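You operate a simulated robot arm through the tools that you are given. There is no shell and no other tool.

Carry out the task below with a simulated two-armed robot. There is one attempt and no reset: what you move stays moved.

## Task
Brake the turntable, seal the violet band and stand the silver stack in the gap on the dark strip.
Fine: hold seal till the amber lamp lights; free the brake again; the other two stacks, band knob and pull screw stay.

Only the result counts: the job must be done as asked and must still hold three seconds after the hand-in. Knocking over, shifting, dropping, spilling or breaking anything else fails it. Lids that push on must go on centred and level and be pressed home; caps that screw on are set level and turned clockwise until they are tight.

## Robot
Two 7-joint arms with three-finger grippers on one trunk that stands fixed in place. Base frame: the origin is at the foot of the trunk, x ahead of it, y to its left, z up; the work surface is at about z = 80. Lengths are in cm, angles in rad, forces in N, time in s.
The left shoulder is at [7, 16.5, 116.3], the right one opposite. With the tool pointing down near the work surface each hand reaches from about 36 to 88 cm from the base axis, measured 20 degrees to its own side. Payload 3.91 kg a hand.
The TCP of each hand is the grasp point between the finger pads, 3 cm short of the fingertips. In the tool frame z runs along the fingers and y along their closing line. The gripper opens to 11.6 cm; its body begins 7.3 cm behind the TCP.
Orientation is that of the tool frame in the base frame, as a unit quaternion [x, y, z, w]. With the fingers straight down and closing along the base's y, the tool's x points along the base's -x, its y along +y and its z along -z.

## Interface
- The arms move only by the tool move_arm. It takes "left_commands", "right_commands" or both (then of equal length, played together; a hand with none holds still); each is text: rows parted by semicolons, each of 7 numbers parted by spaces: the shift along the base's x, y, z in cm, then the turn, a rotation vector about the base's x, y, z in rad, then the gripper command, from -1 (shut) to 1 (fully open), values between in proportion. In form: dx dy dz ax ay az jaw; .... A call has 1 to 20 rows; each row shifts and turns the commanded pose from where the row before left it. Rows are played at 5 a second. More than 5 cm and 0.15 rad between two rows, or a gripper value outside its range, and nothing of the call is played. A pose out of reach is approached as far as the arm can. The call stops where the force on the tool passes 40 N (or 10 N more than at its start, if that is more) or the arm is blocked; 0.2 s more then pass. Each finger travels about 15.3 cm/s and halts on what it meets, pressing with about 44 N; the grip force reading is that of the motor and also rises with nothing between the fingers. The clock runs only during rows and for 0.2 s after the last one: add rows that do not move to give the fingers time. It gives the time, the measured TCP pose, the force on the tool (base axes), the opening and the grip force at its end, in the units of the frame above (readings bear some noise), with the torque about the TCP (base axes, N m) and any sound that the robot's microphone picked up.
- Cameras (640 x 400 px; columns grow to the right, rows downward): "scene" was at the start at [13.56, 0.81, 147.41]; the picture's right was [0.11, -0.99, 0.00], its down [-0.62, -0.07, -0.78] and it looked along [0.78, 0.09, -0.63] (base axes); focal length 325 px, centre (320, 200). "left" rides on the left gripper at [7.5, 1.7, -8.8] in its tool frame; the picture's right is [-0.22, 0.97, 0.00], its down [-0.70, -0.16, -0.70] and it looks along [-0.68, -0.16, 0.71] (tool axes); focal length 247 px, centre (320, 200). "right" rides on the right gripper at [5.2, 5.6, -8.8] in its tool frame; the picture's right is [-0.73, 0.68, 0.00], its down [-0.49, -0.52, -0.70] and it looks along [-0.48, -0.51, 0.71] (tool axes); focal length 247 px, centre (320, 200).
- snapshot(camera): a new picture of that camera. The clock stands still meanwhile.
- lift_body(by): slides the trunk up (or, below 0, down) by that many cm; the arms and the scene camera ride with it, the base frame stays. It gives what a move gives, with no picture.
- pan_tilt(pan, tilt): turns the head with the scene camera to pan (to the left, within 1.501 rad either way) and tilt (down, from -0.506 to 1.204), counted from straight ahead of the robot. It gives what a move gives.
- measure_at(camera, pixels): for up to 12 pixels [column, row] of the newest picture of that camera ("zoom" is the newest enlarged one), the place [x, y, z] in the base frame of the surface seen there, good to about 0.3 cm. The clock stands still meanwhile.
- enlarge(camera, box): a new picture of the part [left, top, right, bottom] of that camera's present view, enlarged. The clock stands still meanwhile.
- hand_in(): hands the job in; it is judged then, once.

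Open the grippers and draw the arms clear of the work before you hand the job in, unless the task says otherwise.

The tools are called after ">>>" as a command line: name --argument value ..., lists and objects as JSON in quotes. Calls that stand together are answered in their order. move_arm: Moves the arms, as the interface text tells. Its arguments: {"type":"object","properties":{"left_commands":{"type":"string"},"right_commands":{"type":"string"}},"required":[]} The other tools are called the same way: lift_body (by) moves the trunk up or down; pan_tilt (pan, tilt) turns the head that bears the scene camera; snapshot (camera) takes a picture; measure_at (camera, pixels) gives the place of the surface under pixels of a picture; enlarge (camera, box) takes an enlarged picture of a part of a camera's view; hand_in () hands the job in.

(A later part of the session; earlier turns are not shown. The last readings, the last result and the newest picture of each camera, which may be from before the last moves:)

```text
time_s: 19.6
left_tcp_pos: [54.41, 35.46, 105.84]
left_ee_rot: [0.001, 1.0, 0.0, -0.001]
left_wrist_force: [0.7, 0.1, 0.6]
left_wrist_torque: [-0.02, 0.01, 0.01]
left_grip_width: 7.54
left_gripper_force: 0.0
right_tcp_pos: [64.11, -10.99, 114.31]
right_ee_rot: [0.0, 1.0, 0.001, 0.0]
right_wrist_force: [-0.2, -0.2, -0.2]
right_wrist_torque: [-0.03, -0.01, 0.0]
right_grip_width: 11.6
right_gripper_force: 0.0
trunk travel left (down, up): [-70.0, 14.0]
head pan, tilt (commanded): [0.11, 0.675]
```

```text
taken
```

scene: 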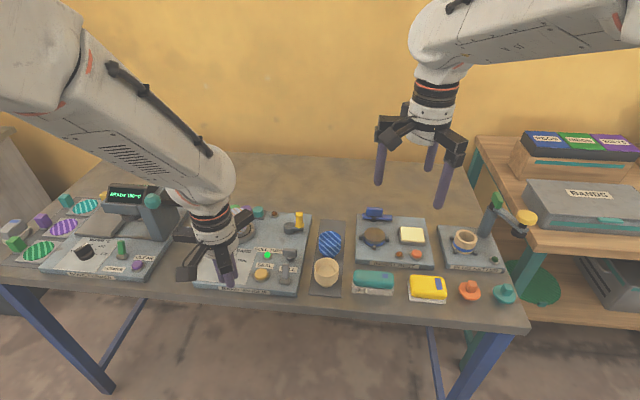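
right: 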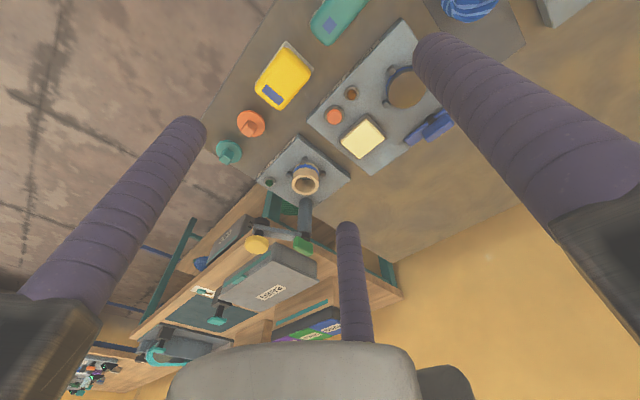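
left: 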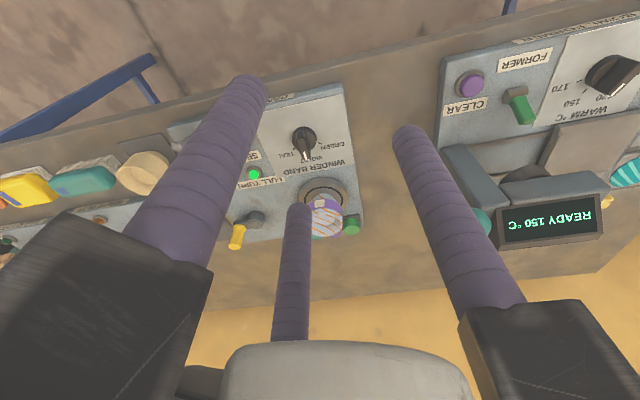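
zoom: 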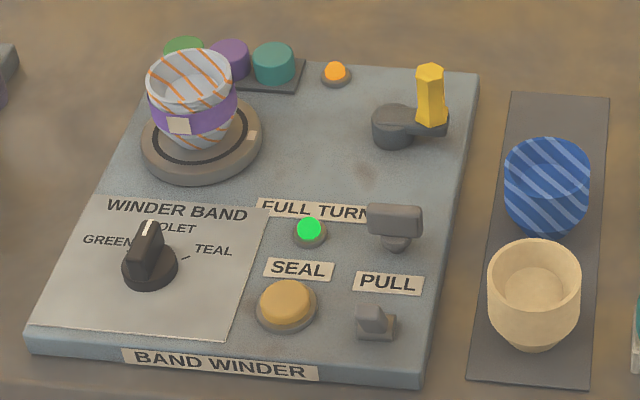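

Everything is back as at the start, with the seal patch on the band and both lamps lit. Now I enlarge and measure the stack, turntable and pots, and the free end of the strip.

>>> enlarge --camera "scene" --box '[215, 200, 263, 245]'

>>> measure_at --camera "zoom" --pixels '[[193, 135], [392, 140], [290, 190], [295, 72], [310, 300], [240, 280], [375, 265], [205, 210], [403, 195], [455, 260], [320, 345], [185, 270]]'

>>> measure_at --camera "zoom" --pixels '[[280, 48], [385, 60], [488, 68], [385, 130], [488, 145], [500, 165], [295, 150], [292, 205], [300, 290], [410, 220], [230, 300], [300, 320]]'

```text
8.89 times, centred on (239, 222) of scene
```

zoom: 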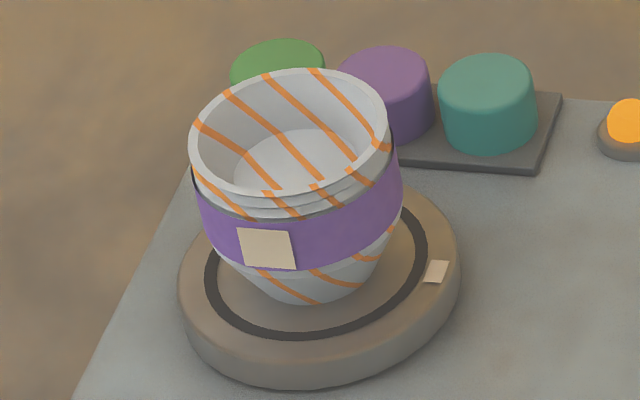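

```text
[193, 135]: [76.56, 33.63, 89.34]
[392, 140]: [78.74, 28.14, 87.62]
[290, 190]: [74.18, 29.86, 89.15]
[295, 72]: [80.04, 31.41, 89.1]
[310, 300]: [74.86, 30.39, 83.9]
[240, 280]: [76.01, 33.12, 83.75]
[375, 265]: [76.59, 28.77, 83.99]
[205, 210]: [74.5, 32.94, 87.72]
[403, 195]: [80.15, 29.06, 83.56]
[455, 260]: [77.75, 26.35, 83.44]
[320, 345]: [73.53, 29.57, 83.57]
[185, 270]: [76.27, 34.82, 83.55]
```

```text
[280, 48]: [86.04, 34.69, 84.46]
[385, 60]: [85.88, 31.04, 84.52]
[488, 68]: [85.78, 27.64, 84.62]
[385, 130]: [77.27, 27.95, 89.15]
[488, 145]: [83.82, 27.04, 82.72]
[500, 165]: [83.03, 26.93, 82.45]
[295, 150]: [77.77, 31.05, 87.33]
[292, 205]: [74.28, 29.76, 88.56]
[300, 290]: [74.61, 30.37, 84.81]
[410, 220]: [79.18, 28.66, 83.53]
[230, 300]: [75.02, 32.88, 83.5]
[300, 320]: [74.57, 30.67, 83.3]
```

Stack rim centre is about (77.0, 30.7), radius 3.0, top z≈89.2 on the turntable top z≈83.5. I now measure the two standing stacks and the strip end to fix the gap's centre.

>>> enlarge --camera "scene" --box '[300, 215, 356, 300]'

>>> measure_at --camera "zoom" --pixels '[[260, 270], [349, 270], [305, 265], [305, 233], [305, 295], [307, 160], [275, 150], [353, 150], [310, 128], [310, 177], [278, 92], [368, 96]]'

```text
4.71 times, centred on (328, 258) of scene
```

zoom: 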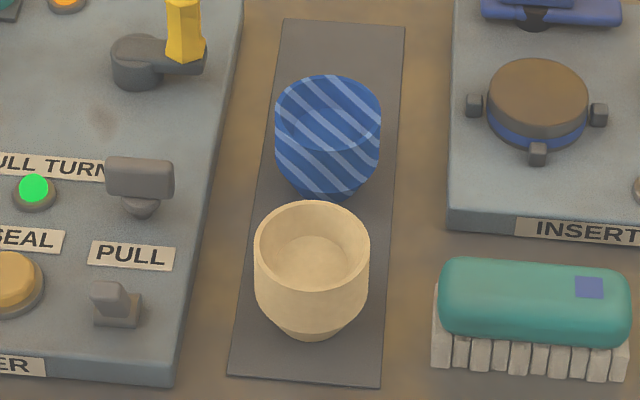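

```text
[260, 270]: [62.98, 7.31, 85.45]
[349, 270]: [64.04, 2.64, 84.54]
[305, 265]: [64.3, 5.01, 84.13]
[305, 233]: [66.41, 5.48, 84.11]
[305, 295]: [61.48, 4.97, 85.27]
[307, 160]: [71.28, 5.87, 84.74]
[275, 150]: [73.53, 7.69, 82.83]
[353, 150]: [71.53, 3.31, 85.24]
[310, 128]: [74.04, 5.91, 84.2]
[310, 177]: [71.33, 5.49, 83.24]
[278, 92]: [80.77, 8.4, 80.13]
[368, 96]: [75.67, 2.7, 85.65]
```

I enlarge each standing stack tighter for good rim points.

>>> enlarge --camera "scene" --box '[314, 226, 346, 260]'

>>> measure_at --camera "zoom" --pixels '[[320, 40], [320, 120], [190, 100], [450, 110], [200, 75], [440, 85], [320, 320], [260, 300], [380, 310], [320, 30], [315, 200], [320, 345]]'

>>> enlarge --camera "scene" --box '[310, 254, 344, 290]'

>>> measure_at --camera "zoom" --pixels '[[320, 40], [310, 190], [185, 130], [455, 130], [320, 60], [310, 170], [310, 200], [200, 100], [440, 100], [310, 330], [320, 35], [310, 180]]'

```text
11.76 times, centred on (330, 243) of scene
```

zoom: 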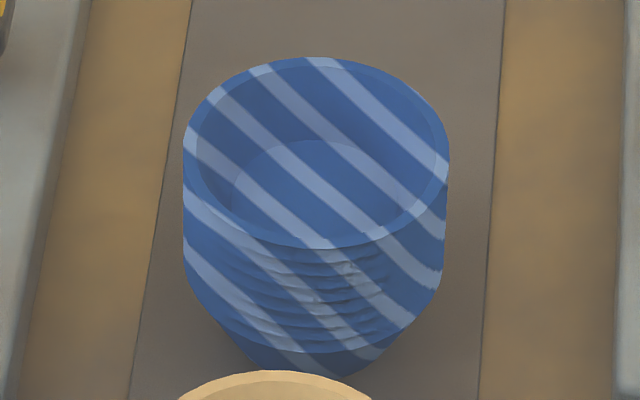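

```text
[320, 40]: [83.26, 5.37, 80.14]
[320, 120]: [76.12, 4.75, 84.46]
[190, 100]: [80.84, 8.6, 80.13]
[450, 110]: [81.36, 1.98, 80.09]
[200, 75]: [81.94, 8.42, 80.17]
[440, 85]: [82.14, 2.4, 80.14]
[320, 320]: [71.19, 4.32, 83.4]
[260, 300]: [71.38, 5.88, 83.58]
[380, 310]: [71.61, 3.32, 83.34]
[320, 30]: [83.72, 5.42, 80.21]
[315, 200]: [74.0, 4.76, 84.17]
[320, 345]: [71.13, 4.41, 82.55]
```

```text
11.11 times, centred on (327, 272) of scene
```

zoom: 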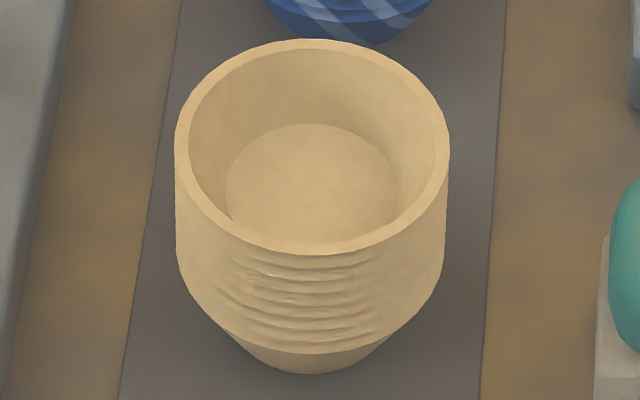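

```text
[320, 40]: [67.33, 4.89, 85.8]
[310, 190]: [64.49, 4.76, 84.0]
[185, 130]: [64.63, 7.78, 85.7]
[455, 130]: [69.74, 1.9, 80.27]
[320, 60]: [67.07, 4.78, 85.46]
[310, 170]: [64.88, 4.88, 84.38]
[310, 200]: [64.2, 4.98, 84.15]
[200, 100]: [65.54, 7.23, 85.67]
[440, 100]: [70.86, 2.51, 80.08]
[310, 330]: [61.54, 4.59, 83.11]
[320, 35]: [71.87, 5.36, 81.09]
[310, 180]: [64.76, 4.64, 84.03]
```

I take rim points once more on both stacks (near and far rims) in tighter pictures.

>>> measure_at --camera "zoom" --pixels '[[320, 45], [315, 247], [315, 242], [300, 45], [180, 145], [444, 150], [330, 247], [280, 244], [344, 46], [310, 43]]'

>>> enlarge --camera "scene" --box '[314, 226, 346, 260]'

>>> measure_at --camera "zoom" --pixels '[[320, 62], [310, 241], [325, 243], [310, 62], [187, 145], [446, 160], [189, 160], [444, 170], [330, 63], [300, 240]]'

>>> enlarge --camera "scene" --box '[310, 212, 350, 237]'

>>> measure_at --camera "zoom" --pixels '[[320, 150], [200, 150], [450, 150], [320, 180], [320, 120], [250, 200], [400, 200], [320, 230]]'

```text
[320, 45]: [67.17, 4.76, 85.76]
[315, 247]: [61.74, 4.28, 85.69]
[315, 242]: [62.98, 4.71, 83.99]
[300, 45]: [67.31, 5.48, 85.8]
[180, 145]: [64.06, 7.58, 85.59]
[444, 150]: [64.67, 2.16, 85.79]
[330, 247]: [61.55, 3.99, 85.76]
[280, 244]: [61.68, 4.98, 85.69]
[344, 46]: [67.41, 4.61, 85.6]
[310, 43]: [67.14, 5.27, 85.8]
```

```text
11.76 times, centred on (330, 243) of scene
```

zoom: 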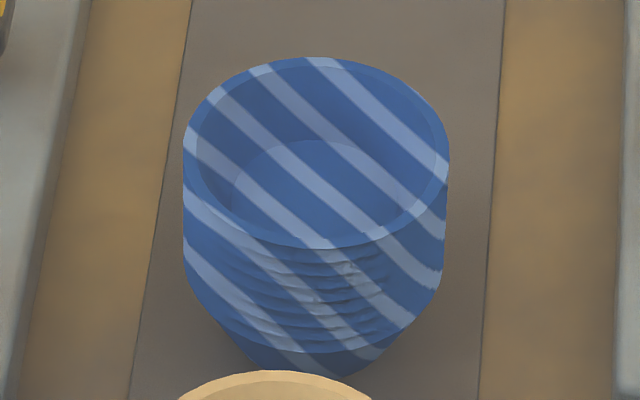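

```text
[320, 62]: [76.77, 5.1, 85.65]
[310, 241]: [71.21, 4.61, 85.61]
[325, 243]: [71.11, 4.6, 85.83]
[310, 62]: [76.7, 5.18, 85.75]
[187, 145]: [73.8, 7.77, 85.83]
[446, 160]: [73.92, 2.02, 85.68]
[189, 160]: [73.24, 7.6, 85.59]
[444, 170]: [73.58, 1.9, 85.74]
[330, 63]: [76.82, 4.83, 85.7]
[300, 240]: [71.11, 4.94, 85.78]
```

```text
16.00 times, centred on (330, 224) of scene
```

zoom: 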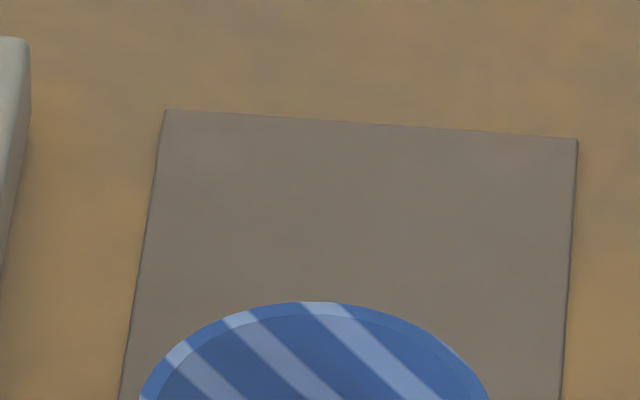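

```text
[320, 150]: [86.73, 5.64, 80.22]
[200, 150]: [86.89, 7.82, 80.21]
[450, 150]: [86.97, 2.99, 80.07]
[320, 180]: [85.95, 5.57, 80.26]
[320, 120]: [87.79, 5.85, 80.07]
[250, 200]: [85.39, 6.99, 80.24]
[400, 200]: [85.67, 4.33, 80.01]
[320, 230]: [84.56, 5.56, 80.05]
```

Tan stack stands at (64.45, 4.87), blue at (73.96, 4.88), spacing 9.5, so the gap centre is about (83.4, 4.8). That is near the left arm's reach limit, so I will dry-run it; first I check the surroundings of the right arm to draw it aside.

>>> snapshot --camera "scene"

>>> measure_at --camera "scene" --pixels '[[497, 200], [527, 218], [530, 180], [520, 140], [560, 145], [590, 185], [545, 260], [480, 150], [600, 215]]'

```text
taken
```

scene: 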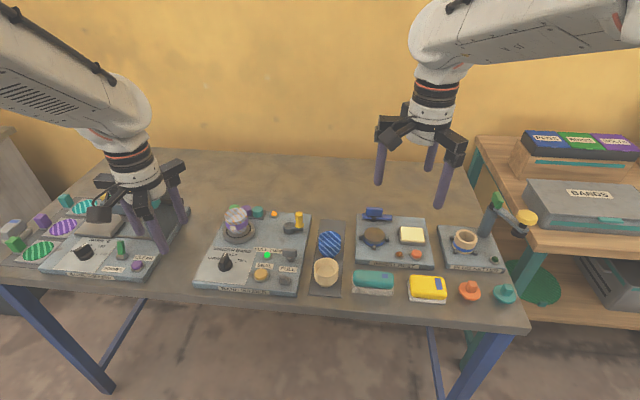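

```text
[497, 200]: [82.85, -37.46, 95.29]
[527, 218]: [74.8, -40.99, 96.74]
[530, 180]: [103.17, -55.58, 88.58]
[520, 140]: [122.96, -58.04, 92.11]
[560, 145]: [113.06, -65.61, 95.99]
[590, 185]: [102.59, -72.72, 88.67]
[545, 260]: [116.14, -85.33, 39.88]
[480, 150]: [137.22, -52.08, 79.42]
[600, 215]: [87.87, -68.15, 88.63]
```

The tallest things on the right stay below z≈97, so the right hand (fingertips z≈111) can draw aside safely to about (54, −26). I move it there, while the left holds still.

>>> move_arm --right_commands "-2 -3 0 0 0 0 1; -2 -3 0 0 0 0 1; -2 -3 0 0 0 0 1; -2 -3 0 0 0 0 1; -2 -3 0 0 0 0 1; 0 0 0 0 0 0 1"

```text
time_s: 21.0
left_tcp_pos: [54.38, 35.62, 105.85]
left_ee_rot: [0.002, 1.0, 0.0, 0.001]
left_wrist_force: [0.5, 0.0, 1.2]
left_wrist_torque: [-0.02, 0.01, 0.01]
left_grip_width: 7.54
left_gripper_force: 0.1
right_tcp_pos: [54.12, -26.1, 114.42]
right_ee_rot: [0.0, 1.0, 0.0, 0.0]
right_wrist_force: [0.1, -0.4, 1.0]
right_wrist_torque: [0.01, 0.03, 0.0]
right_grip_width: 11.6
right_gripper_force: 0.1
trunk travel left (down, up): [-70.0, 14.0]
head pan, tilt (commanded): [0.11, 0.675]
```

Now the dry run of the reach: I carry the empty left hand over to above the gap, (83.3, 4.8, ~98), well over the crank and stacks.

>>> move_arm --left_commands "2.89 -3.08 -0.5 0 0 0 0.3; 2.89 -3.08 -0.5 0 0 0 0.3; 2.89 -3.08 -0.5 0 0 0 0.3; 2.89 -3.08 -0.5 0 0 0 0.3; 2.89 -3.08 -0.5 0 0 0 0.3; 2.89 -3.08 -0.5 0 0 0 0.3; 2.89 -3.08 -0.5 0 0 0 0.3; 2.89 -3.08 -0.5 0 0 0 0.3; 2.89 -3.08 -0.5 0 0 0 0.3; 2.89 -3.08 -0.5 0 0 0 0.3; 0 0 -2 0 0 0 0.3; 0 0 0 0 0 0 0.3"

>>> snapshot --camera "scene"

>>> snapshot --camera "left"

```text
time_s: 23.6
left_tcp_pos: [81.17, 6.88, 98.98]
left_ee_rot: [0.001, 1.0, 0.0, 0.0]
left_wrist_force: [0.2, -0.8, -0.3]
left_wrist_torque: [-0.02, 0.01, 0.02]
left_grip_width: 7.55
left_gripper_force: 0.0
left hand out of reach, approached as far as the arm can: row 10
right_tcp_pos: [54.17, -26.06, 114.49]
right_ee_rot: [-0.001, 1.0, 0.0, 0.0]
right_wrist_force: [0.4, 1.1, -0.5]
right_wrist_torque: [0.01, 0.03, 0.02]
right_grip_width: 11.61
right_gripper_force: 0.1
trunk travel left (down, up): [-70.0, 14.0]
head pan, tilt (commanded): [0.11, 0.675]
```

```text
taken
```

scene: 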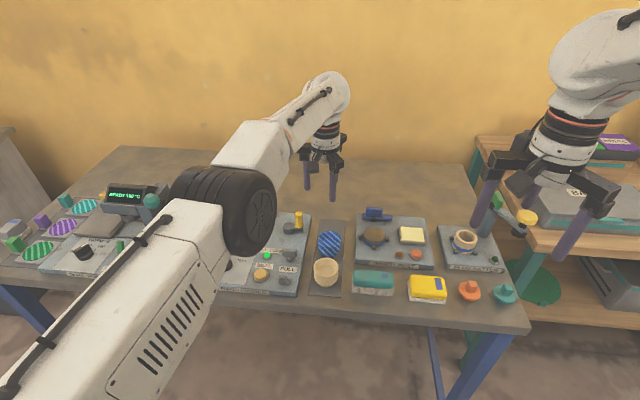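

```text
taken
```

left: 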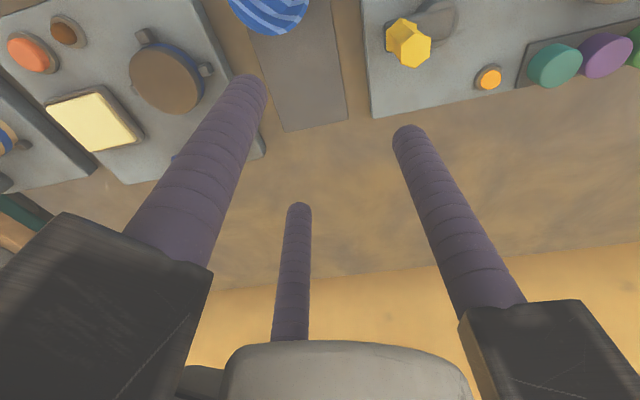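

The reach ran out at about (81.2, 6.9) at this height; lower down the arm should reach further. I descend to z≈92 (fingertips 89, above the blue stack's 85.8) and try to move to (83.3, 4.8).

>>> move_arm --left_commands "0 -1 -3 0 0 0 0.3; 0 -1 -4 0 0 0 0.3; 1 0 0 0 0 0 0.3; 0.6 0 0 0 0 0 0.3; 0.5 0 0 0 0 0 0.3; 0 0 0 0 0 0 0.3"

```text
time_s: 25.0
left_tcp_pos: [80.78, 5.15, 91.96]
left_ee_rot: [0.002, 1.0, -0.001, -0.001]
left_wrist_force: [0.2, -0.3, 0.8]
left_wrist_torque: [0.01, -0.01, 0.04]
left_grip_width: 7.56
left_gripper_force: 0.0
left hand out of reach, approached as far as the arm can: row 2, 3, 4, 5
right_tcp_pos: [53.98, -26.15, 114.53]
right_ee_rot: [0.0, 1.0, 0.0, 0.0]
right_wrist_force: [0.1, 0.2, 1.0]
right_wrist_torque: [-0.02, -0.03, 0.0]
right_grip_width: 11.59
right_gripper_force: 0.1
trunk travel left (down, up): [-70.0, 14.0]
head pan, tilt (commanded): [0.11, 0.675]
```

Upright the left arm stops at (80.8, 5.15), about 2.5 cm short. I will lower the trunk a bit so shoulder and wrist are level at placing height, and use a small forward tilt; first I raise the left hand by 8 cm so lowering the trunk keeps it clear.

>>> move_arm --left_commands "-1 0 4 0 0 0 0.3; -1 0 4 0 0 0 0.3; 0 0 0 0 0 0 0.3"

>>> lift_body --by -8

```text
time_s: 25.8
left_tcp_pos: [80.43, 4.84, 100.02]
left_ee_rot: [0.001, 1.0, 0.0, -0.002]
left_wrist_force: [0.0, 0.1, -0.9]
left_wrist_torque: [0.02, -0.01, -0.05]
left_grip_width: 7.54
left_gripper_force: 0.1
left hand out of reach, approached as far as the arm can: row 1, 2
right_tcp_pos: [54.24, -26.01, 114.34]
right_ee_rot: [0.0, 1.0, 0.0, 0.0]
right_wrist_force: [0.4, 0.0, -0.2]
right_wrist_torque: [-0.02, 0.02, 0.0]
right_grip_width: 11.57
right_gripper_force: 0.1
trunk travel left (down, up): [-70.0, 14.0]
head pan, tilt (commanded): [0.11, 0.675]
```

```text
time_s: 27.0
left_tcp_pos: [80.4, 4.91, 91.98]
left_ee_rot: [0.002, 1.0, 0.0, -0.001]
left_wrist_force: [-0.4, -0.3, 0.3]
left_wrist_torque: [-0.04, -0.02, 0.03]
left_grip_width: 7.53
left_gripper_force: 0.0
right_tcp_pos: [54.08, -26.07, 106.54]
right_ee_rot: [0.0, 1.0, 0.0, 0.0]
right_wrist_force: [-0.8, -0.9, 0.7]
right_wrist_torque: [-0.01, -0.01, 0.04]
right_grip_width: 11.62
right_gripper_force: 0.0
trunk travel left (down, up): [-62.0, 22.0]
head pan, tilt (commanded): [0.11, 0.675]
```

The trunk is 8 cm lower and the hand still clear at z≈92. I pull back 4 cm in x to be within reach again and apply a forward tilt of about 0.12 rad (fingers pointing slightly outward), then read the pose.

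>>> move_arm --left_commands "-2 0 2 0 0 0 0.3; -2 0 0 0 0 0 0.3; 0 0 0 0 -0.06 0 0.3; 0 0 0 0 -0.06 0 0.3; 0 0 0 0 0 0 0.3"

```text
time_s: 28.2
left_tcp_pos: [82.3, 3.24, 94.86]
left_ee_rot: [0.001, 0.998, 0.0, 0.058]
left_wrist_force: [0.4, -0.6, -0.4]
left_wrist_torque: [-0.01, 0.01, -0.01]
left_grip_width: 7.56
left_gripper_force: 0.0
left hand out of reach, approached as far as the arm can: row 1, 2, 3, 4
right_tcp_pos: [54.13, -26.09, 106.4]
right_ee_rot: [0.0, 1.0, 0.0, 0.0]
right_wrist_force: [0.9, 1.0, -0.1]
right_wrist_torque: [0.02, -0.01, 0.0]
right_grip_width: 11.57
right_gripper_force: 0.1
trunk travel left (down, up): [-62.0, 22.0]
head pan, tilt (commanded): [0.11, 0.675]
```

The flagged rows look like the arm has locked at full stretch (inward commands barely moved it: now (82.3, 3.24, 94.86)). I try pulling straight back toward the shoulder at this safe height with several rows.

>>> move_arm --left_commands "-3 0.5 0 0 0 0 0.3; -3 0.5 0 0 0 0 0.3; 0 0 0 0 0 0 0.3"

>>> snapshot --camera "scene"

```text
time_s: 29.0
left_tcp_pos: [82.29, 2.78, 95.29]
left_ee_rot: [0.002, 0.998, 0.0, 0.058]
left_wrist_force: [-0.4, 0.2, 0.1]
left_wrist_torque: [0.03, 0.01, 0.03]
left_grip_width: 7.54
left_gripper_force: 0.1
left hand out of reach, approached as far as the arm can: row 1, 2
right_tcp_pos: [54.07, -26.06, 106.58]
right_ee_rot: [0.0, 1.0, 0.0, 0.0]
right_wrist_force: [0.9, -0.5, 0.1]
right_wrist_torque: [0.03, 0.0, 0.02]
right_grip_width: 11.58
right_gripper_force: 0.0
trunk travel left (down, up): [-62.0, 22.0]
head pan, tilt (commanded): [0.11, 0.675]
```

```text
taken
```

scene: 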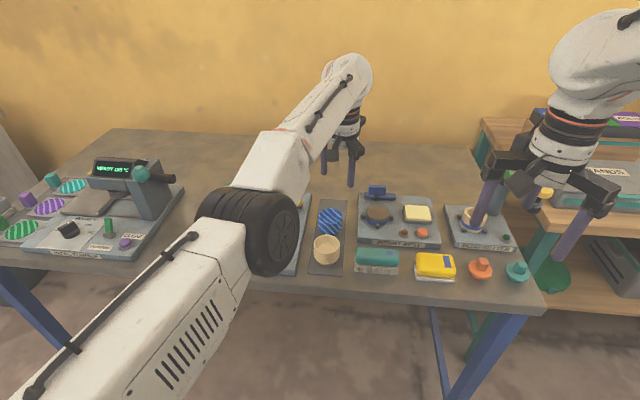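

Still locked straight at (82.3, 2.8, 95.3). Since the elbow bends downward, I raise the trunk 10 cm for room and then command down-and-inward to unlock it.

>>> lift_body --by 10

>>> move_arm --left_commands "-1 0.3 -2 0 0 0 0.3; -1 0.3 -2 0 0 0 0.3; -1 0.3 -2 0 0 0 0.3; 0 0 0 0 0 0 0.3"

```text
time_s: 30.3
left_tcp_pos: [82.24, 2.89, 105.29]
left_ee_rot: [0.001, 0.998, 0.001, 0.058]
left_wrist_force: [-0.1, 0.0, -0.2]
left_wrist_torque: [0.01, 0.0, -0.01]
left_grip_width: 7.57
left_gripper_force: 0.0
right_tcp_pos: [54.09, -26.11, 116.48]
right_ee_rot: [0.0, 1.0, 0.0, 0.001]
right_wrist_force: [-0.7, 0.0, -0.4]
right_wrist_torque: [0.02, 0.02, 0.03]
right_grip_width: 11.59
right_gripper_force: 0.0
trunk travel left (down, up): [-72.0, 12.0]
head pan, tilt (commanded): [0.11, 0.675]
```

```text
time_s: 31.3
left_tcp_pos: [82.55, 2.73, 99.62]
left_ee_rot: [0.002, 0.998, 0.0, 0.058]
left_wrist_force: [-0.1, 0.1, 0.3]
left_wrist_torque: [0.01, 0.02, 0.02]
left_grip_width: 7.53
left_gripper_force: 0.2
left hand out of reach, approached as far as the arm can: row 1, 2, 3
right_tcp_pos: [54.18, -26.14, 116.45]
right_ee_rot: [0.0, 1.0, 0.0, 0.0]
right_wrist_force: [0.6, 0.0, -0.2]
right_wrist_torque: [-0.02, 0.0, 0.01]
right_grip_width: 11.62
right_gripper_force: 0.2
trunk travel left (down, up): [-72.0, 12.0]
head pan, tilt (commanded): [0.11, 0.675]
```

Going down did not unlock it. I try the opposite: up and inward rows, which is safely away from everything.

>>> move_arm --left_commands "-2 0.3 3.5 0 0 0 0.3; -2 0.3 3.5 0 0 0 0.3; -2 0.3 3.5 0 0 0 0.3; -2 0.3 3.5 0 0 0 0.3; 0 0 0 0 0 0 0.3"

```text
time_s: 32.5
left_tcp_pos: [80.25, 2.29, 114.16]
left_ee_rot: [0.001, 0.998, 0.001, 0.057]
left_wrist_force: [0.2, 0.3, 0.2]
left_wrist_torque: [0.04, -0.01, 0.01]
left_grip_width: 7.54
left_gripper_force: 0.1
left hand out of reach, approached as far as the arm can: row 1, 2, 3, 4
right_tcp_pos: [54.19, -26.03, 116.4]
right_ee_rot: [0.0, 1.0, 0.0, 0.001]
right_wrist_force: [0.4, -0.5, -0.1]
right_wrist_torque: [0.06, 0.0, 0.0]
right_grip_width: 11.62
right_gripper_force: 0.0
trunk travel left (down, up): [-72.0, 12.0]
head pan, tilt (commanded): [0.11, 0.675]
```

Now at (80.25, 2.29, 114.2), still on the stretch limit. I look at the arm's shape to understand which joint is stuck.

>>> snapshot --camera "scene"

>>> snapshot --camera "right"

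```text
taken
```

scene: 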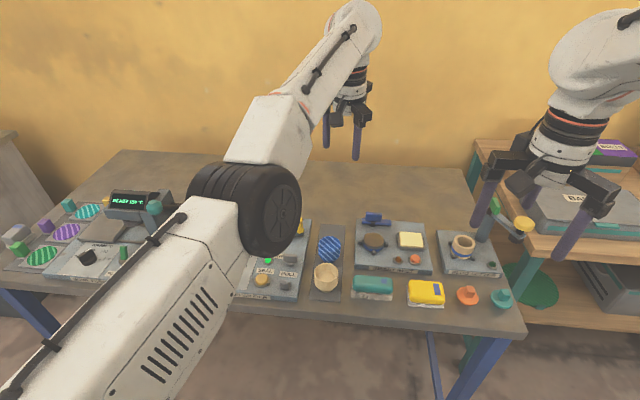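

```text
taken
```

right: 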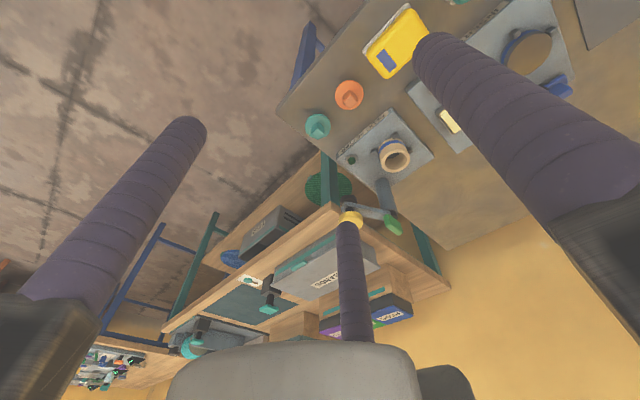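

The arm looks fully stretched along its forearm. I command a large sideways-inward motion toward its own side (+y), the way it came, to work the joints out of the limit.

>>> move_arm --left_commands "-2.5 4 0 0 0 0 0.3; -2.5 4 0 0 0 0 0.3; -2.5 4 0 0 0 0 0.3; -2.5 4 0 0 0 0 0.3; 0 0 0 0 0 0 0.3"

```text
time_s: 33.7
left_tcp_pos: [81.76, 11.99, 116.98]
left_ee_rot: [0.001, 0.998, 0.0, 0.058]
left_wrist_force: [1.0, -0.9, 0.0]
left_wrist_torque: [-0.02, -0.01, 0.01]
left_grip_width: 7.54
left_gripper_force: 0.1
left hand out of reach, approached as far as the arm can: row 1, 2, 3, 4
right_tcp_pos: [54.23, -26.18, 116.37]
right_ee_rot: [0.0, 1.0, 0.0, 0.0]
right_wrist_force: [0.0, -0.6, 0.3]
right_wrist_torque: [-0.01, 0.01, 0.0]
right_grip_width: 11.61
right_gripper_force: 0.0
trunk travel left (down, up): [-72.0, 12.0]
head pan, tilt (commanded): [0.11, 0.675]
```

The arm seems to have passed through the straight position into the wrong elbow branch, where inward commands just press a joint limit. I command outward-and-down first (to bring the elbow back through straight), then down-and-inward, at safe height.

>>> move_arm --left_commands "2.5 -1 -3 0 0 0 0.3; 2.5 -1 -3 0 0 0 0.3; 2 -1 -3 0 0 0 0.3; 0 0 0 0 0 0 0.3"

>>> move_arm --left_commands "-1 0 -2 0 0 0 0.3; -2 0 0 0 0 0 0.3; 0 0 0 0 0 0 0.3"

```text
time_s: 34.7
left_tcp_pos: [84.12, 12.79, 107.91]
left_ee_rot: [0.002, 0.998, 0.0, 0.059]
left_wrist_force: [-0.5, 0.3, -0.5]
left_wrist_torque: [0.02, 0.02, -0.01]
left_grip_width: 7.56
left_gripper_force: 0.1
left hand out of reach, approached as far as the arm can: row 1, 2, 3
right_tcp_pos: [54.08, -26.07, 116.43]
right_ee_rot: [0.0, 1.0, 0.0, 0.0]
right_wrist_force: [-1.0, 0.1, 0.4]
right_wrist_torque: [0.03, -0.03, -0.03]
right_grip_width: 11.6
right_gripper_force: 0.0
trunk travel left (down, up): [-72.0, 12.0]
head pan, tilt (commanded): [0.11, 0.675]
```

```text
time_s: 35.5
left_tcp_pos: [84.12, 12.26, 106.53]
left_ee_rot: [0.002, 0.998, 0.001, 0.058]
left_wrist_force: [0.0, 0.6, 0.7]
left_wrist_torque: [-0.02, 0.01, 0.0]
left_grip_width: 7.58
left_gripper_force: 0.1
left hand out of reach, approached as far as the arm can: row 1, 2
right_tcp_pos: [54.02, -26.03, 116.35]
right_ee_rot: [0.0, 1.0, 0.0, 0.001]
right_wrist_force: [-0.4, 0.3, -0.7]
right_wrist_torque: [0.0, -0.02, 0.01]
right_grip_width: 11.61
right_gripper_force: 0.1
trunk travel left (down, up): [-72.0, 12.0]
head pan, tilt (commanded): [0.11, 0.675]
```

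Inward pulls slide it toward −y and outward pushes toward +y, so the elbow must bend with the wrist going −y. I stretch outward several rows, then swing −y, then pull in along −y, all at z≈106 above everything.

>>> move_arm --left_commands "3 -0.2 0.3 0 0 0 0.3; 3 -0.2 0.3 0 0 0 0.3; 3 -0.2 0.3 0 0 0 0.3; 3 -0.2 0.3 0 0 0 0.3; 0.3 -4.5 0 0 0 0 0.3; 0.3 -4.5 0 0 0 0 0.3; 0 -4.5 0 0 0 0 0.3; 0 0 0 0 0 0 0.3"

```text
time_s: 37.3
left_tcp_pos: [82.14, 2.63, 106.09]
left_ee_rot: [0.003, 0.998, 0.0, 0.058]
left_wrist_force: [0.8, -0.5, 0.5]
left_wrist_torque: [0.0, 0.02, -0.04]
left_grip_width: 7.54
left_gripper_force: 0.1
left hand out of reach, approached as far as the arm can: row 1, 2, 3, 4, 5, 6, 7
right_tcp_pos: [53.99, -26.05, 116.56]
right_ee_rot: [0.0, 1.0, 0.0, 0.001]
right_wrist_force: [0.1, 0.6, -0.1]
right_wrist_torque: [-0.02, 0.02, 0.05]
right_grip_width: 11.58
right_gripper_force: 0.0
trunk travel left (down, up): [-72.0, 12.0]
head pan, tilt (commanded): [0.11, 0.675]
```

Now at (82.1, 2.6, 106.1). I pull inward with a −y component to see whether the elbow bends.

>>> move_arm --left_commands "-2.5 -2 0 0 0 0 0.3; -2.5 -2 0 0 0 0 0.3; -2.5 -2 0 0 0 0 0.3; 0 0 0 0 0 0 0.3"

```text
time_s: 38.3
left_tcp_pos: [74.61, -3.36, 106.29]
left_ee_rot: [0.002, 0.998, 0.0, 0.059]
left_wrist_force: [-0.3, 0.3, 0.2]
left_wrist_torque: [0.01, 0.0, -0.03]
left_grip_width: 7.52
left_gripper_force: 0.1
right_tcp_pos: [54.03, -26.16, 116.54]
right_ee_rot: [-0.001, 1.0, -0.001, 0.0]
right_wrist_force: [-0.2, -0.2, -0.4]
right_wrist_torque: [0.02, -0.06, 0.0]
right_grip_width: 11.62
right_gripper_force: 0.1
trunk travel left (down, up): [-72.0, 12.0]
head pan, tilt (commanded): [0.11, 0.675]
```

The elbow is free again (now (74.6, −3.4, 106.3), moving exactly as told), so I must stay short of full stretch from here on. I lower the trunk 11 cm (hand then at z≈95, above all) so the shoulder suits the placing height.

>>> lift_body --by -11

>>> move_arm --left_commands "-1.5 2 2 0 0 0 0.3; -1.5 4 1 0 0 0 0.3; 0 4.5 1 0 0 0 0.3; 0 4.5 0 0 0 0 0.3; 0 4.5 0 0 0 0 0.3; 0 4.5 0 0 0 0 0.3; 0.5 4.5 0 0 0 0 0.3; 1 4 0 0 0 0 0.3; 1 1.5 0 0 0 0 0.3; 0 0 0 0 0 0 0.3"

>>> snapshot --camera "scene"

>>> snapshot --camera "left"

```text
time_s: 39.7
left_tcp_pos: [74.53, -3.26, 95.25]
left_ee_rot: [0.001, 0.998, 0.001, 0.058]
left_wrist_force: [0.4, 0.0, 1.1]
left_wrist_torque: [0.03, 0.01, 0.02]
left_grip_width: 7.53
left_gripper_force: 0.0
right_tcp_pos: [54.15, -26.03, 105.43]
right_ee_rot: [0.0, 1.0, 0.0, 0.0]
right_wrist_force: [1.0, 0.0, -0.3]
right_wrist_torque: [-0.01, -0.04, -0.03]
right_grip_width: 11.61
right_gripper_force: 0.0
trunk travel left (down, up): [-61.0, 23.0]
head pan, tilt (commanded): [0.11, 0.675]
```

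```text
time_s: 41.9
left_tcp_pos: [74.02, 30.83, 99.24]
left_ee_rot: [0.002, 0.998, 0.001, 0.058]
left_wrist_force: [0.3, -0.1, -0.2]
left_wrist_torque: [0.03, -0.01, 0.01]
left_grip_width: 7.54
left_gripper_force: 0.0
right_tcp_pos: [54.01, -26.19, 105.49]
right_ee_rot: [0.001, 1.0, 0.0, -0.001]
right_wrist_force: [0.0, -0.1, -0.2]
right_wrist_torque: [-0.02, 0.0, -0.01]
right_grip_width: 11.59
right_gripper_force: 0.1
trunk travel left (down, up): [-61.0, 23.0]
head pan, tilt (commanded): [0.11, 0.675]
```

```text
taken
```

scene: 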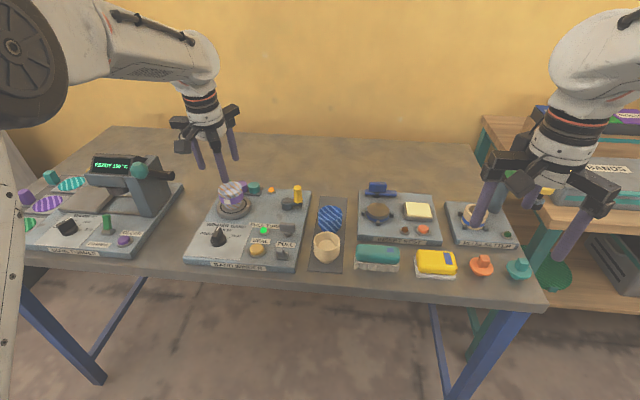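

```text
taken
```

left: 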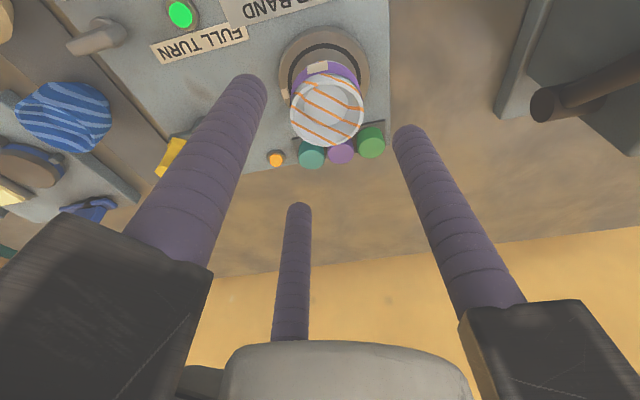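

The elbow is now well bent and the stack with its seal patch is in view. Before grasping I dry-run the placing path with a tilt of 0.15 rad, stopping short at about (80, 4.8, 92) to check.

>>> move_arm --left_commands "-1 -4.5 0 0 -0.034 0 0.3; -1 -4.5 -0.5 0 0 0 0.3; 0 -4.5 -0.5 0 0 0 0.3; 0 -4.5 -1 0 0 0 0.3; 1 -4 -1 0 0 0 0.3; 1.5 -3.5 -1 0 0 0 0.3; 2 -0.5 -1 0 0 0 0.3; 2 0 -1 0 0 0 0.3; 1.5 0 -1 0 0 0 0.3; 0 0 0 0 0 0 0.3"

>>> snapshot --camera "scene"

```text
time_s: 44.1
left_tcp_pos: [80.17, 4.75, 92.1]
left_ee_rot: [0.002, 0.997, 0.001, 0.076]
left_wrist_force: [0.7, 1.0, -0.4]
left_wrist_torque: [-0.02, -0.02, 0.01]
left_grip_width: 7.55
left_gripper_force: 0.0
right_tcp_pos: [54.05, -26.03, 105.54]
right_ee_rot: [0.0, 1.0, 0.0, 0.0]
right_wrist_force: [0.5, -0.7, -0.5]
right_wrist_torque: [-0.01, 0.0, 0.03]
right_grip_width: 11.61
right_gripper_force: 0.1
trunk travel left (down, up): [-61.0, 23.0]
head pan, tilt (commanded): [0.11, 0.675]
```

```text
taken
```

scene: 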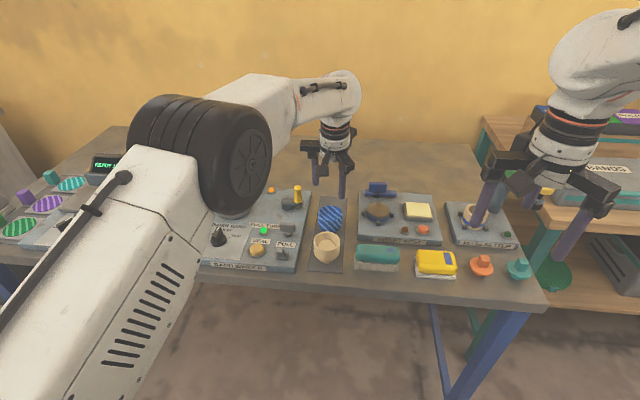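

Reached (80.2, 4.75, 92.1) with the elbow clearly bent. I continue outward and down in small steps to see whether (82.9, 4.8, 88.5) is within reach.

>>> move_arm --left_commands "0.8 0 -1 0 0 0 0.3; 0.7 0 -1 0 0 0 0.3"

>>> move_arm --left_commands "0.6 0 -0.8 0 0 0 0.3; 0.6 0 -0.8 0 0 0 0.3"

>>> snapshot --camera "scene"

```text
time_s: 44.7
left_tcp_pos: [81.8, 4.74, 89.99]
left_ee_rot: [0.001, 0.997, 0.001, 0.076]
left_wrist_force: [0.5, -0.5, 0.3]
left_wrist_torque: [0.01, -0.01, 0.02]
left_grip_width: 7.53
left_gripper_force: 0.0
right_tcp_pos: [54.06, -26.06, 105.4]
right_ee_rot: [0.0, 1.0, 0.001, 0.0]
right_wrist_force: [-0.1, 0.6, -0.4]
right_wrist_torque: [0.01, 0.01, 0.0]
right_grip_width: 11.6
right_gripper_force: 0.1
trunk travel left (down, up): [-61.0, 23.0]
head pan, tilt (commanded): [0.11, 0.675]
```

```text
time_s: 45.3
left_tcp_pos: [82.92, 4.61, 88.56]
left_ee_rot: [0.002, 0.997, 0.0, 0.075]
left_wrist_force: [0.2, -0.2, -0.1]
left_wrist_torque: [-0.03, 0.01, -0.01]
left_grip_width: 7.54
left_gripper_force: 0.0
right_tcp_pos: [54.18, -26.08, 105.36]
right_ee_rot: [0.0, 1.0, 0.001, 0.0]
right_wrist_force: [0.0, 0.2, -0.4]
right_wrist_torque: [0.01, -0.02, 0.0]
right_grip_width: 11.62
right_gripper_force: 0.0
trunk travel left (down, up): [-61.0, 23.0]
head pan, tilt (commanded): [0.11, 0.675]
```

```text
taken
```

scene: 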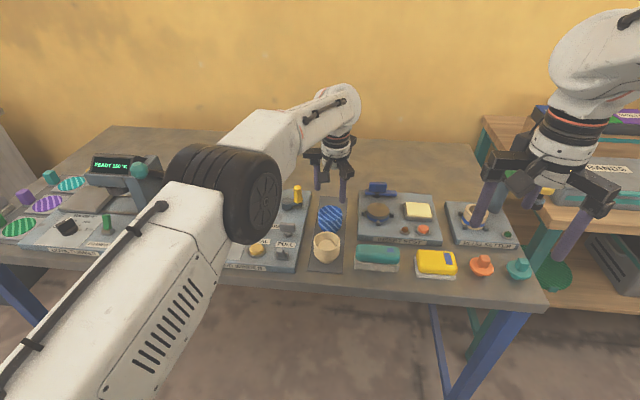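

No reach warning at (82.9, 4.6, 88.6). I try the true placing height around (83.2, 4.8, 85.2), with the open fingers clear of the blue stack.

>>> move_arm --left_commands "0.1 0.1 -0.9 0 0 0 0.3; 0.1 0.05 -0.9 0 0 0 0.3"

>>> move_arm --left_commands "0.1 0 -0.8 0 0 0 0.3; 0 0 -0.8 0 0 0 0.3"

>>> snapshot --camera "left"

>>> enlarge --camera "scene" --box '[285, 130, 385, 270]'

```text
time_s: 45.9
left_tcp_pos: [82.89, 4.76, 86.84]
left_ee_rot: [0.001, 0.997, 0.001, 0.076]
left_wrist_force: [0.1, -0.1, 0.9]
left_wrist_torque: [-0.02, 0.01, 0.02]
left_grip_width: 7.51
left_gripper_force: 0.1
right_tcp_pos: [54.21, -26.11, 105.45]
right_ee_rot: [0.001, 1.0, 0.0, 0.0]
right_wrist_force: [1.5, -0.5, -0.2]
right_wrist_torque: [0.01, 0.0, -0.04]
right_grip_width: 11.59
right_gripper_force: 0.0
trunk travel left (down, up): [-61.0, 23.0]
head pan, tilt (commanded): [0.11, 0.675]
```

```text
time_s: 46.5
left_tcp_pos: [83.1, 4.86, 85.14]
left_ee_rot: [0.001, 0.997, 0.0, 0.076]
left_wrist_force: [-0.7, 0.0, 0.1]
left_wrist_torque: [0.03, 0.01, 0.03]
left_grip_width: 7.55
left_gripper_force: 0.1
right_tcp_pos: [54.19, -26.03, 105.43]
right_ee_rot: [0.0, 1.0, -0.001, 0.0]
right_wrist_force: [-0.8, 0.5, 0.0]
right_wrist_torque: [0.0, -0.03, 0.04]
right_grip_width: 11.58
right_gripper_force: 0.1
trunk travel left (down, up): [-61.0, 23.0]
head pan, tilt (commanded): [0.11, 0.675]
```

```text
taken
```

left: 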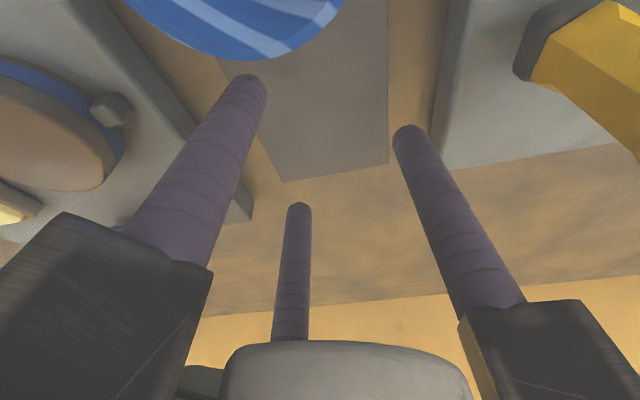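

```text
2.86 times, centred on (335, 200) of scene
```

zoom: 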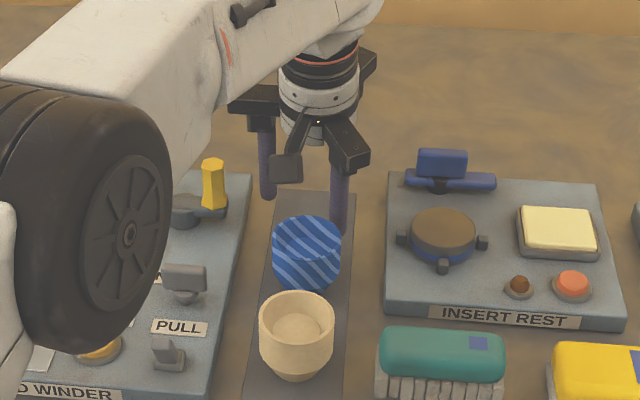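

The dry run reaches (83.1, 4.86, 85.1) with no warning, so placing with a ~0.12–0.15 rad tilt works. I retrace the path and set the hand upright again, ending above the turntable.

>>> move_arm --left_commands "-0.1 0 1.6 0 0 0 0.3; -0.4 0 1.8 0 0 0 0.3; -1 0 1.7 0 0 0 0.3; -1.6 0 1.7 0 0 0 0.3; -2 0 1 0 0 0 0.3; -2 0.5 1 0 0 0 0.3; -1.5 3.5 1 0 0 0 0.3; -1 4 1 0 0 0 0.3; 0 4.5 0.5 0 0 0 0.3; 0 4.5 0.5 0 0 0 0.3; 0 4.5 0 0 0 0 0.3; 0 4.3 0 0 0.075 0 0.3; 0 0 0 0 0.075 0 0.3; 0 0 0 0 0 0 0.3"

>>> snapshot --camera "scene"

```text
time_s: 49.5
left_tcp_pos: [73.53, 30.77, 97.15]
left_ee_rot: [0.002, 1.0, 0.0, 0.001]
left_wrist_force: [0.1, 0.3, -0.3]
left_wrist_torque: [-0.05, -0.02, 0.0]
left_grip_width: 7.54
left_gripper_force: 0.0
right_tcp_pos: [53.97, -26.13, 105.36]
right_ee_rot: [0.0, 1.0, 0.0, -0.001]
right_wrist_force: [0.5, -0.4, 0.7]
right_wrist_torque: [-0.01, 0.01, 0.01]
right_grip_width: 11.61
right_gripper_force: 0.1
trunk travel left (down, up): [-61.0, 23.0]
head pan, tilt (commanded): [0.11, 0.675]
```

```text
taken
```

scene: 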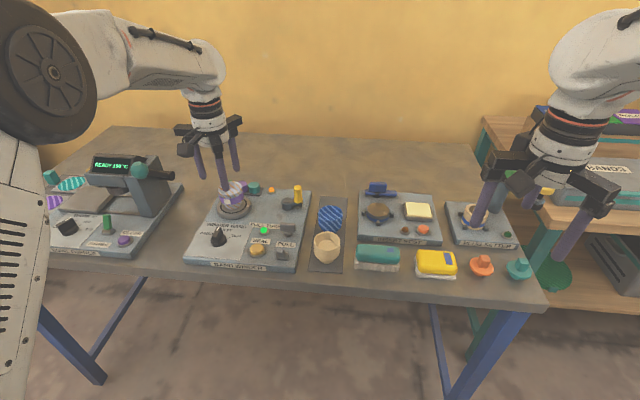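

Hand is upright at (73.5, 30.8, 97.2). I enlarge the stack and hand to check alignment from the lowered scene camera.

>>> enlarge --camera "scene" --box '[195, 140, 275, 230]'

>>> snapshot --camera "left"

```text
4.44 times, centred on (235, 185) of scene
```

zoom: 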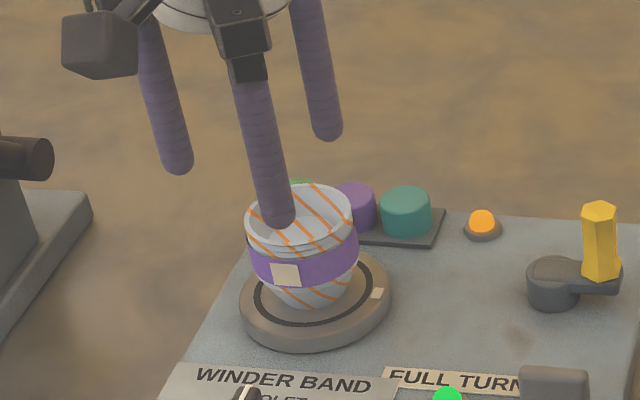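

```text
taken
```

left: 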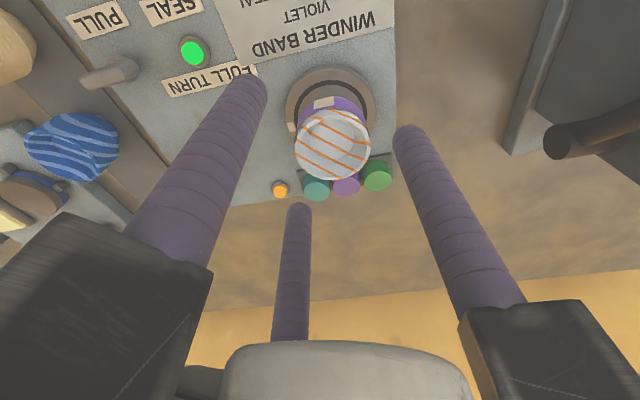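

I measure stack rim, turntable edge and the near finger in this picture to fix the grasp centre.

>>> measure_at --camera "zoom" --pixels '[[248, 218], [351, 222], [315, 186], [310, 248], [243, 298], [387, 280], [300, 322], [350, 262], [270, 218], [325, 130], [178, 165], [285, 275]]'

```text
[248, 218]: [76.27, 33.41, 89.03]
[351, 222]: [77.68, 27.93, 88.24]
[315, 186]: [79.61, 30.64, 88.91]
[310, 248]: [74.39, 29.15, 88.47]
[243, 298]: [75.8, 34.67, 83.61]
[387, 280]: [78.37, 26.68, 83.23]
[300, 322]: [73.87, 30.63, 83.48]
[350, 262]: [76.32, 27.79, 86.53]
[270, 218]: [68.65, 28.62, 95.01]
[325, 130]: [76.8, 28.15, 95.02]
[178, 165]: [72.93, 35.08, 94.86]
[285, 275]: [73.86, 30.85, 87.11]
```

Stack centre is (77.0, 30.6) and the fingers sit where the hand readout says. I open a little more, centre over the stack, and descend to TCP z≈88.2 around it.

>>> move_arm --left_commands "1.8 -0.1 0 0 0 0 0.5; 1.7 -0.05 0 0 0 0 0.5; 0 0 -2.5 0 0 0 0.5; 0 0 -2.5 0 0 0 0.5; 0 0 -2 0 0 0 0.5; 0 0 -1 0 0 0 0.5; 0 0 -1 0 0 0 0.5; 0 0 0 0 0 0 0.5"

>>> enlarge --camera "scene" --box '[195, 140, 275, 230]'

>>> snapshot --camera "left"

```text
time_s: 51.3
left_tcp_pos: [76.94, 30.67, 88.1]
left_ee_rot: [0.001, 1.0, 0.001, 0.001]
left_wrist_force: [-0.9, -0.5, 0.1]
left_wrist_torque: [-0.01, 0.05, 0.01]
left_grip_width: 8.68
left_gripper_force: 0.1
right_tcp_pos: [54.1, -26.12, 105.41]
right_ee_rot: [0.0, 1.0, -0.001, -0.001]
right_wrist_force: [0.2, -0.2, 0.4]
right_wrist_torque: [-0.03, 0.0, -0.02]
right_grip_width: 11.58
right_gripper_force: 0.0
trunk travel left (down, up): [-61.0, 23.0]
head pan, tilt (commanded): [0.11, 0.675]
```

```text
4.44 times, centred on (235, 185) of scene
```

zoom: 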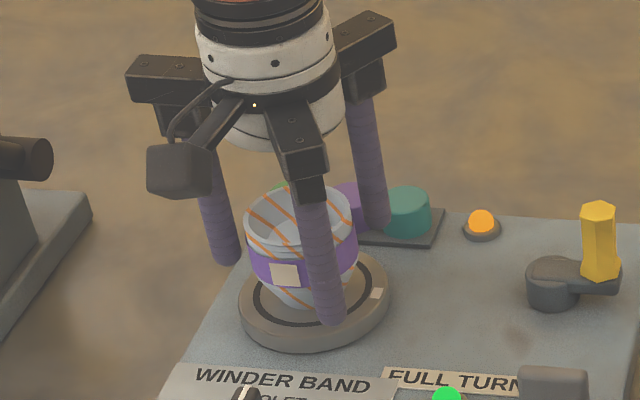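

```text
taken
```

left: 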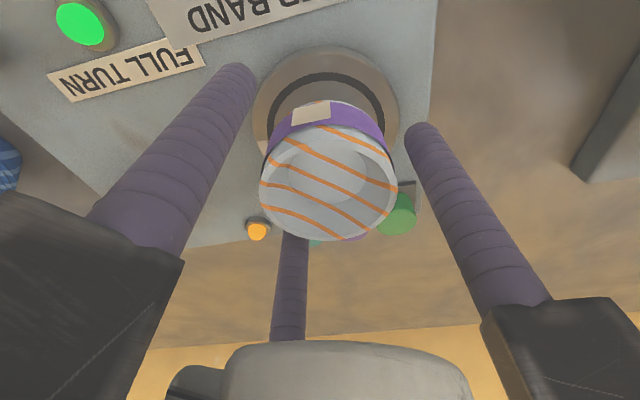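

The stack is centred between the fingers (left picture rim centre near (328,190)). I close in stages toward a width of about 5.8 and read the grip.

>>> move_arm --left_commands "0 0 0 0 0 0 0.25; 0 0 0 0 0 0 0.15; 0 0 0 0 0 0 0.08; 0 0 0 0 0 0 0.03; 0 0 0 0 0 0 0; 0 0 0 0 0 0 0"

>>> enlarge --camera "scene" --box '[195, 140, 275, 230]'

```text
time_s: 52.7
left_tcp_pos: [77.0, 30.62, 88.03]
left_ee_rot: [0.002, 1.0, 0.0, 0.001]
left_wrist_force: [-0.8, 1.5, 0.1]
left_wrist_torque: [0.02, 0.06, -0.02]
left_grip_width: 5.89
left_gripper_force: 13.4
right_tcp_pos: [54.11, -26.04, 105.49]
right_ee_rot: [-0.001, 1.0, 0.0, 0.0]
right_wrist_force: [0.0, 0.1, -0.3]
right_wrist_torque: [0.01, 0.03, -0.01]
right_grip_width: 11.63
right_gripper_force: 0.0
trunk travel left (down, up): [-61.0, 23.0]
head pan, tilt (commanded): [0.11, 0.675]
```

```text
4.44 times, centred on (235, 185) of scene
```

zoom: 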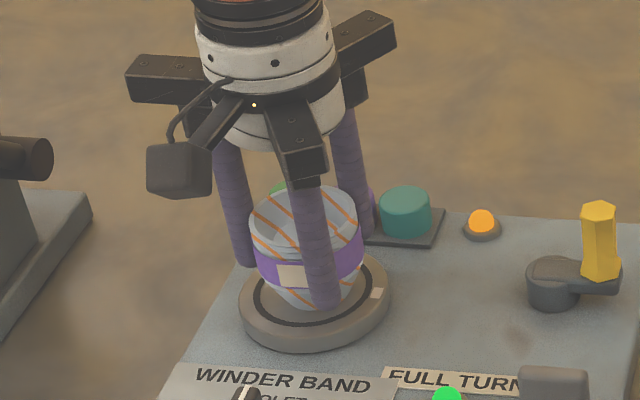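

Grip is on: width 5.89, 13 N. I tighten slightly to about 30 N and lift 1 cm to check that it holds.

>>> move_arm --left_commands "0 0 0 0 0 0 -0.03; 0 0 0 0 0 0 -0.03; 0 0 0.3 0 0 0 -0.03; 0 0 0.7 0 0 0 -0.03; 0 0 0 0 0 0 -0.03"

>>> enlarge --camera "scene" --box '[195, 140, 275, 230]'

```text
time_s: 53.9
left_tcp_pos: [76.97, 30.52, 88.95]
left_ee_rot: [0.002, 1.0, 0.0, -0.001]
left_wrist_force: [0.4, 0.5, -1.7]
left_wrist_torque: [-0.01, 0.02, -0.02]
left_grip_width: 5.78
left_gripper_force: 43.9
right_tcp_pos: [54.08, -26.13, 105.4]
right_ee_rot: [0.0, 1.0, 0.0, 0.0]
right_wrist_force: [0.3, 0.1, 0.0]
right_wrist_torque: [-0.03, -0.02, 0.0]
right_grip_width: 11.62
right_gripper_force: 0.0
trunk travel left (down, up): [-61.0, 23.0]
head pan, tilt (commanded): [0.11, 0.675]
```

```text
4.44 times, centred on (235, 185) of scene
```

zoom: 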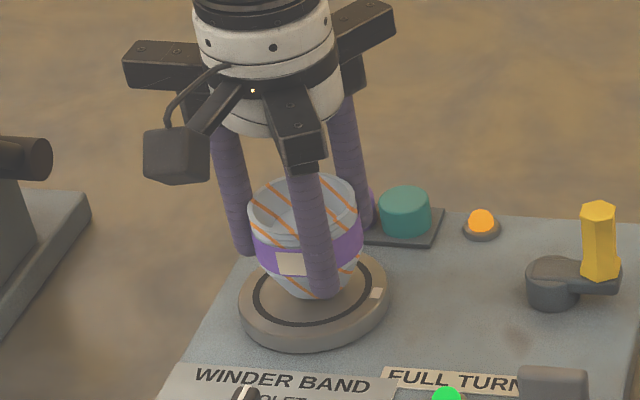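

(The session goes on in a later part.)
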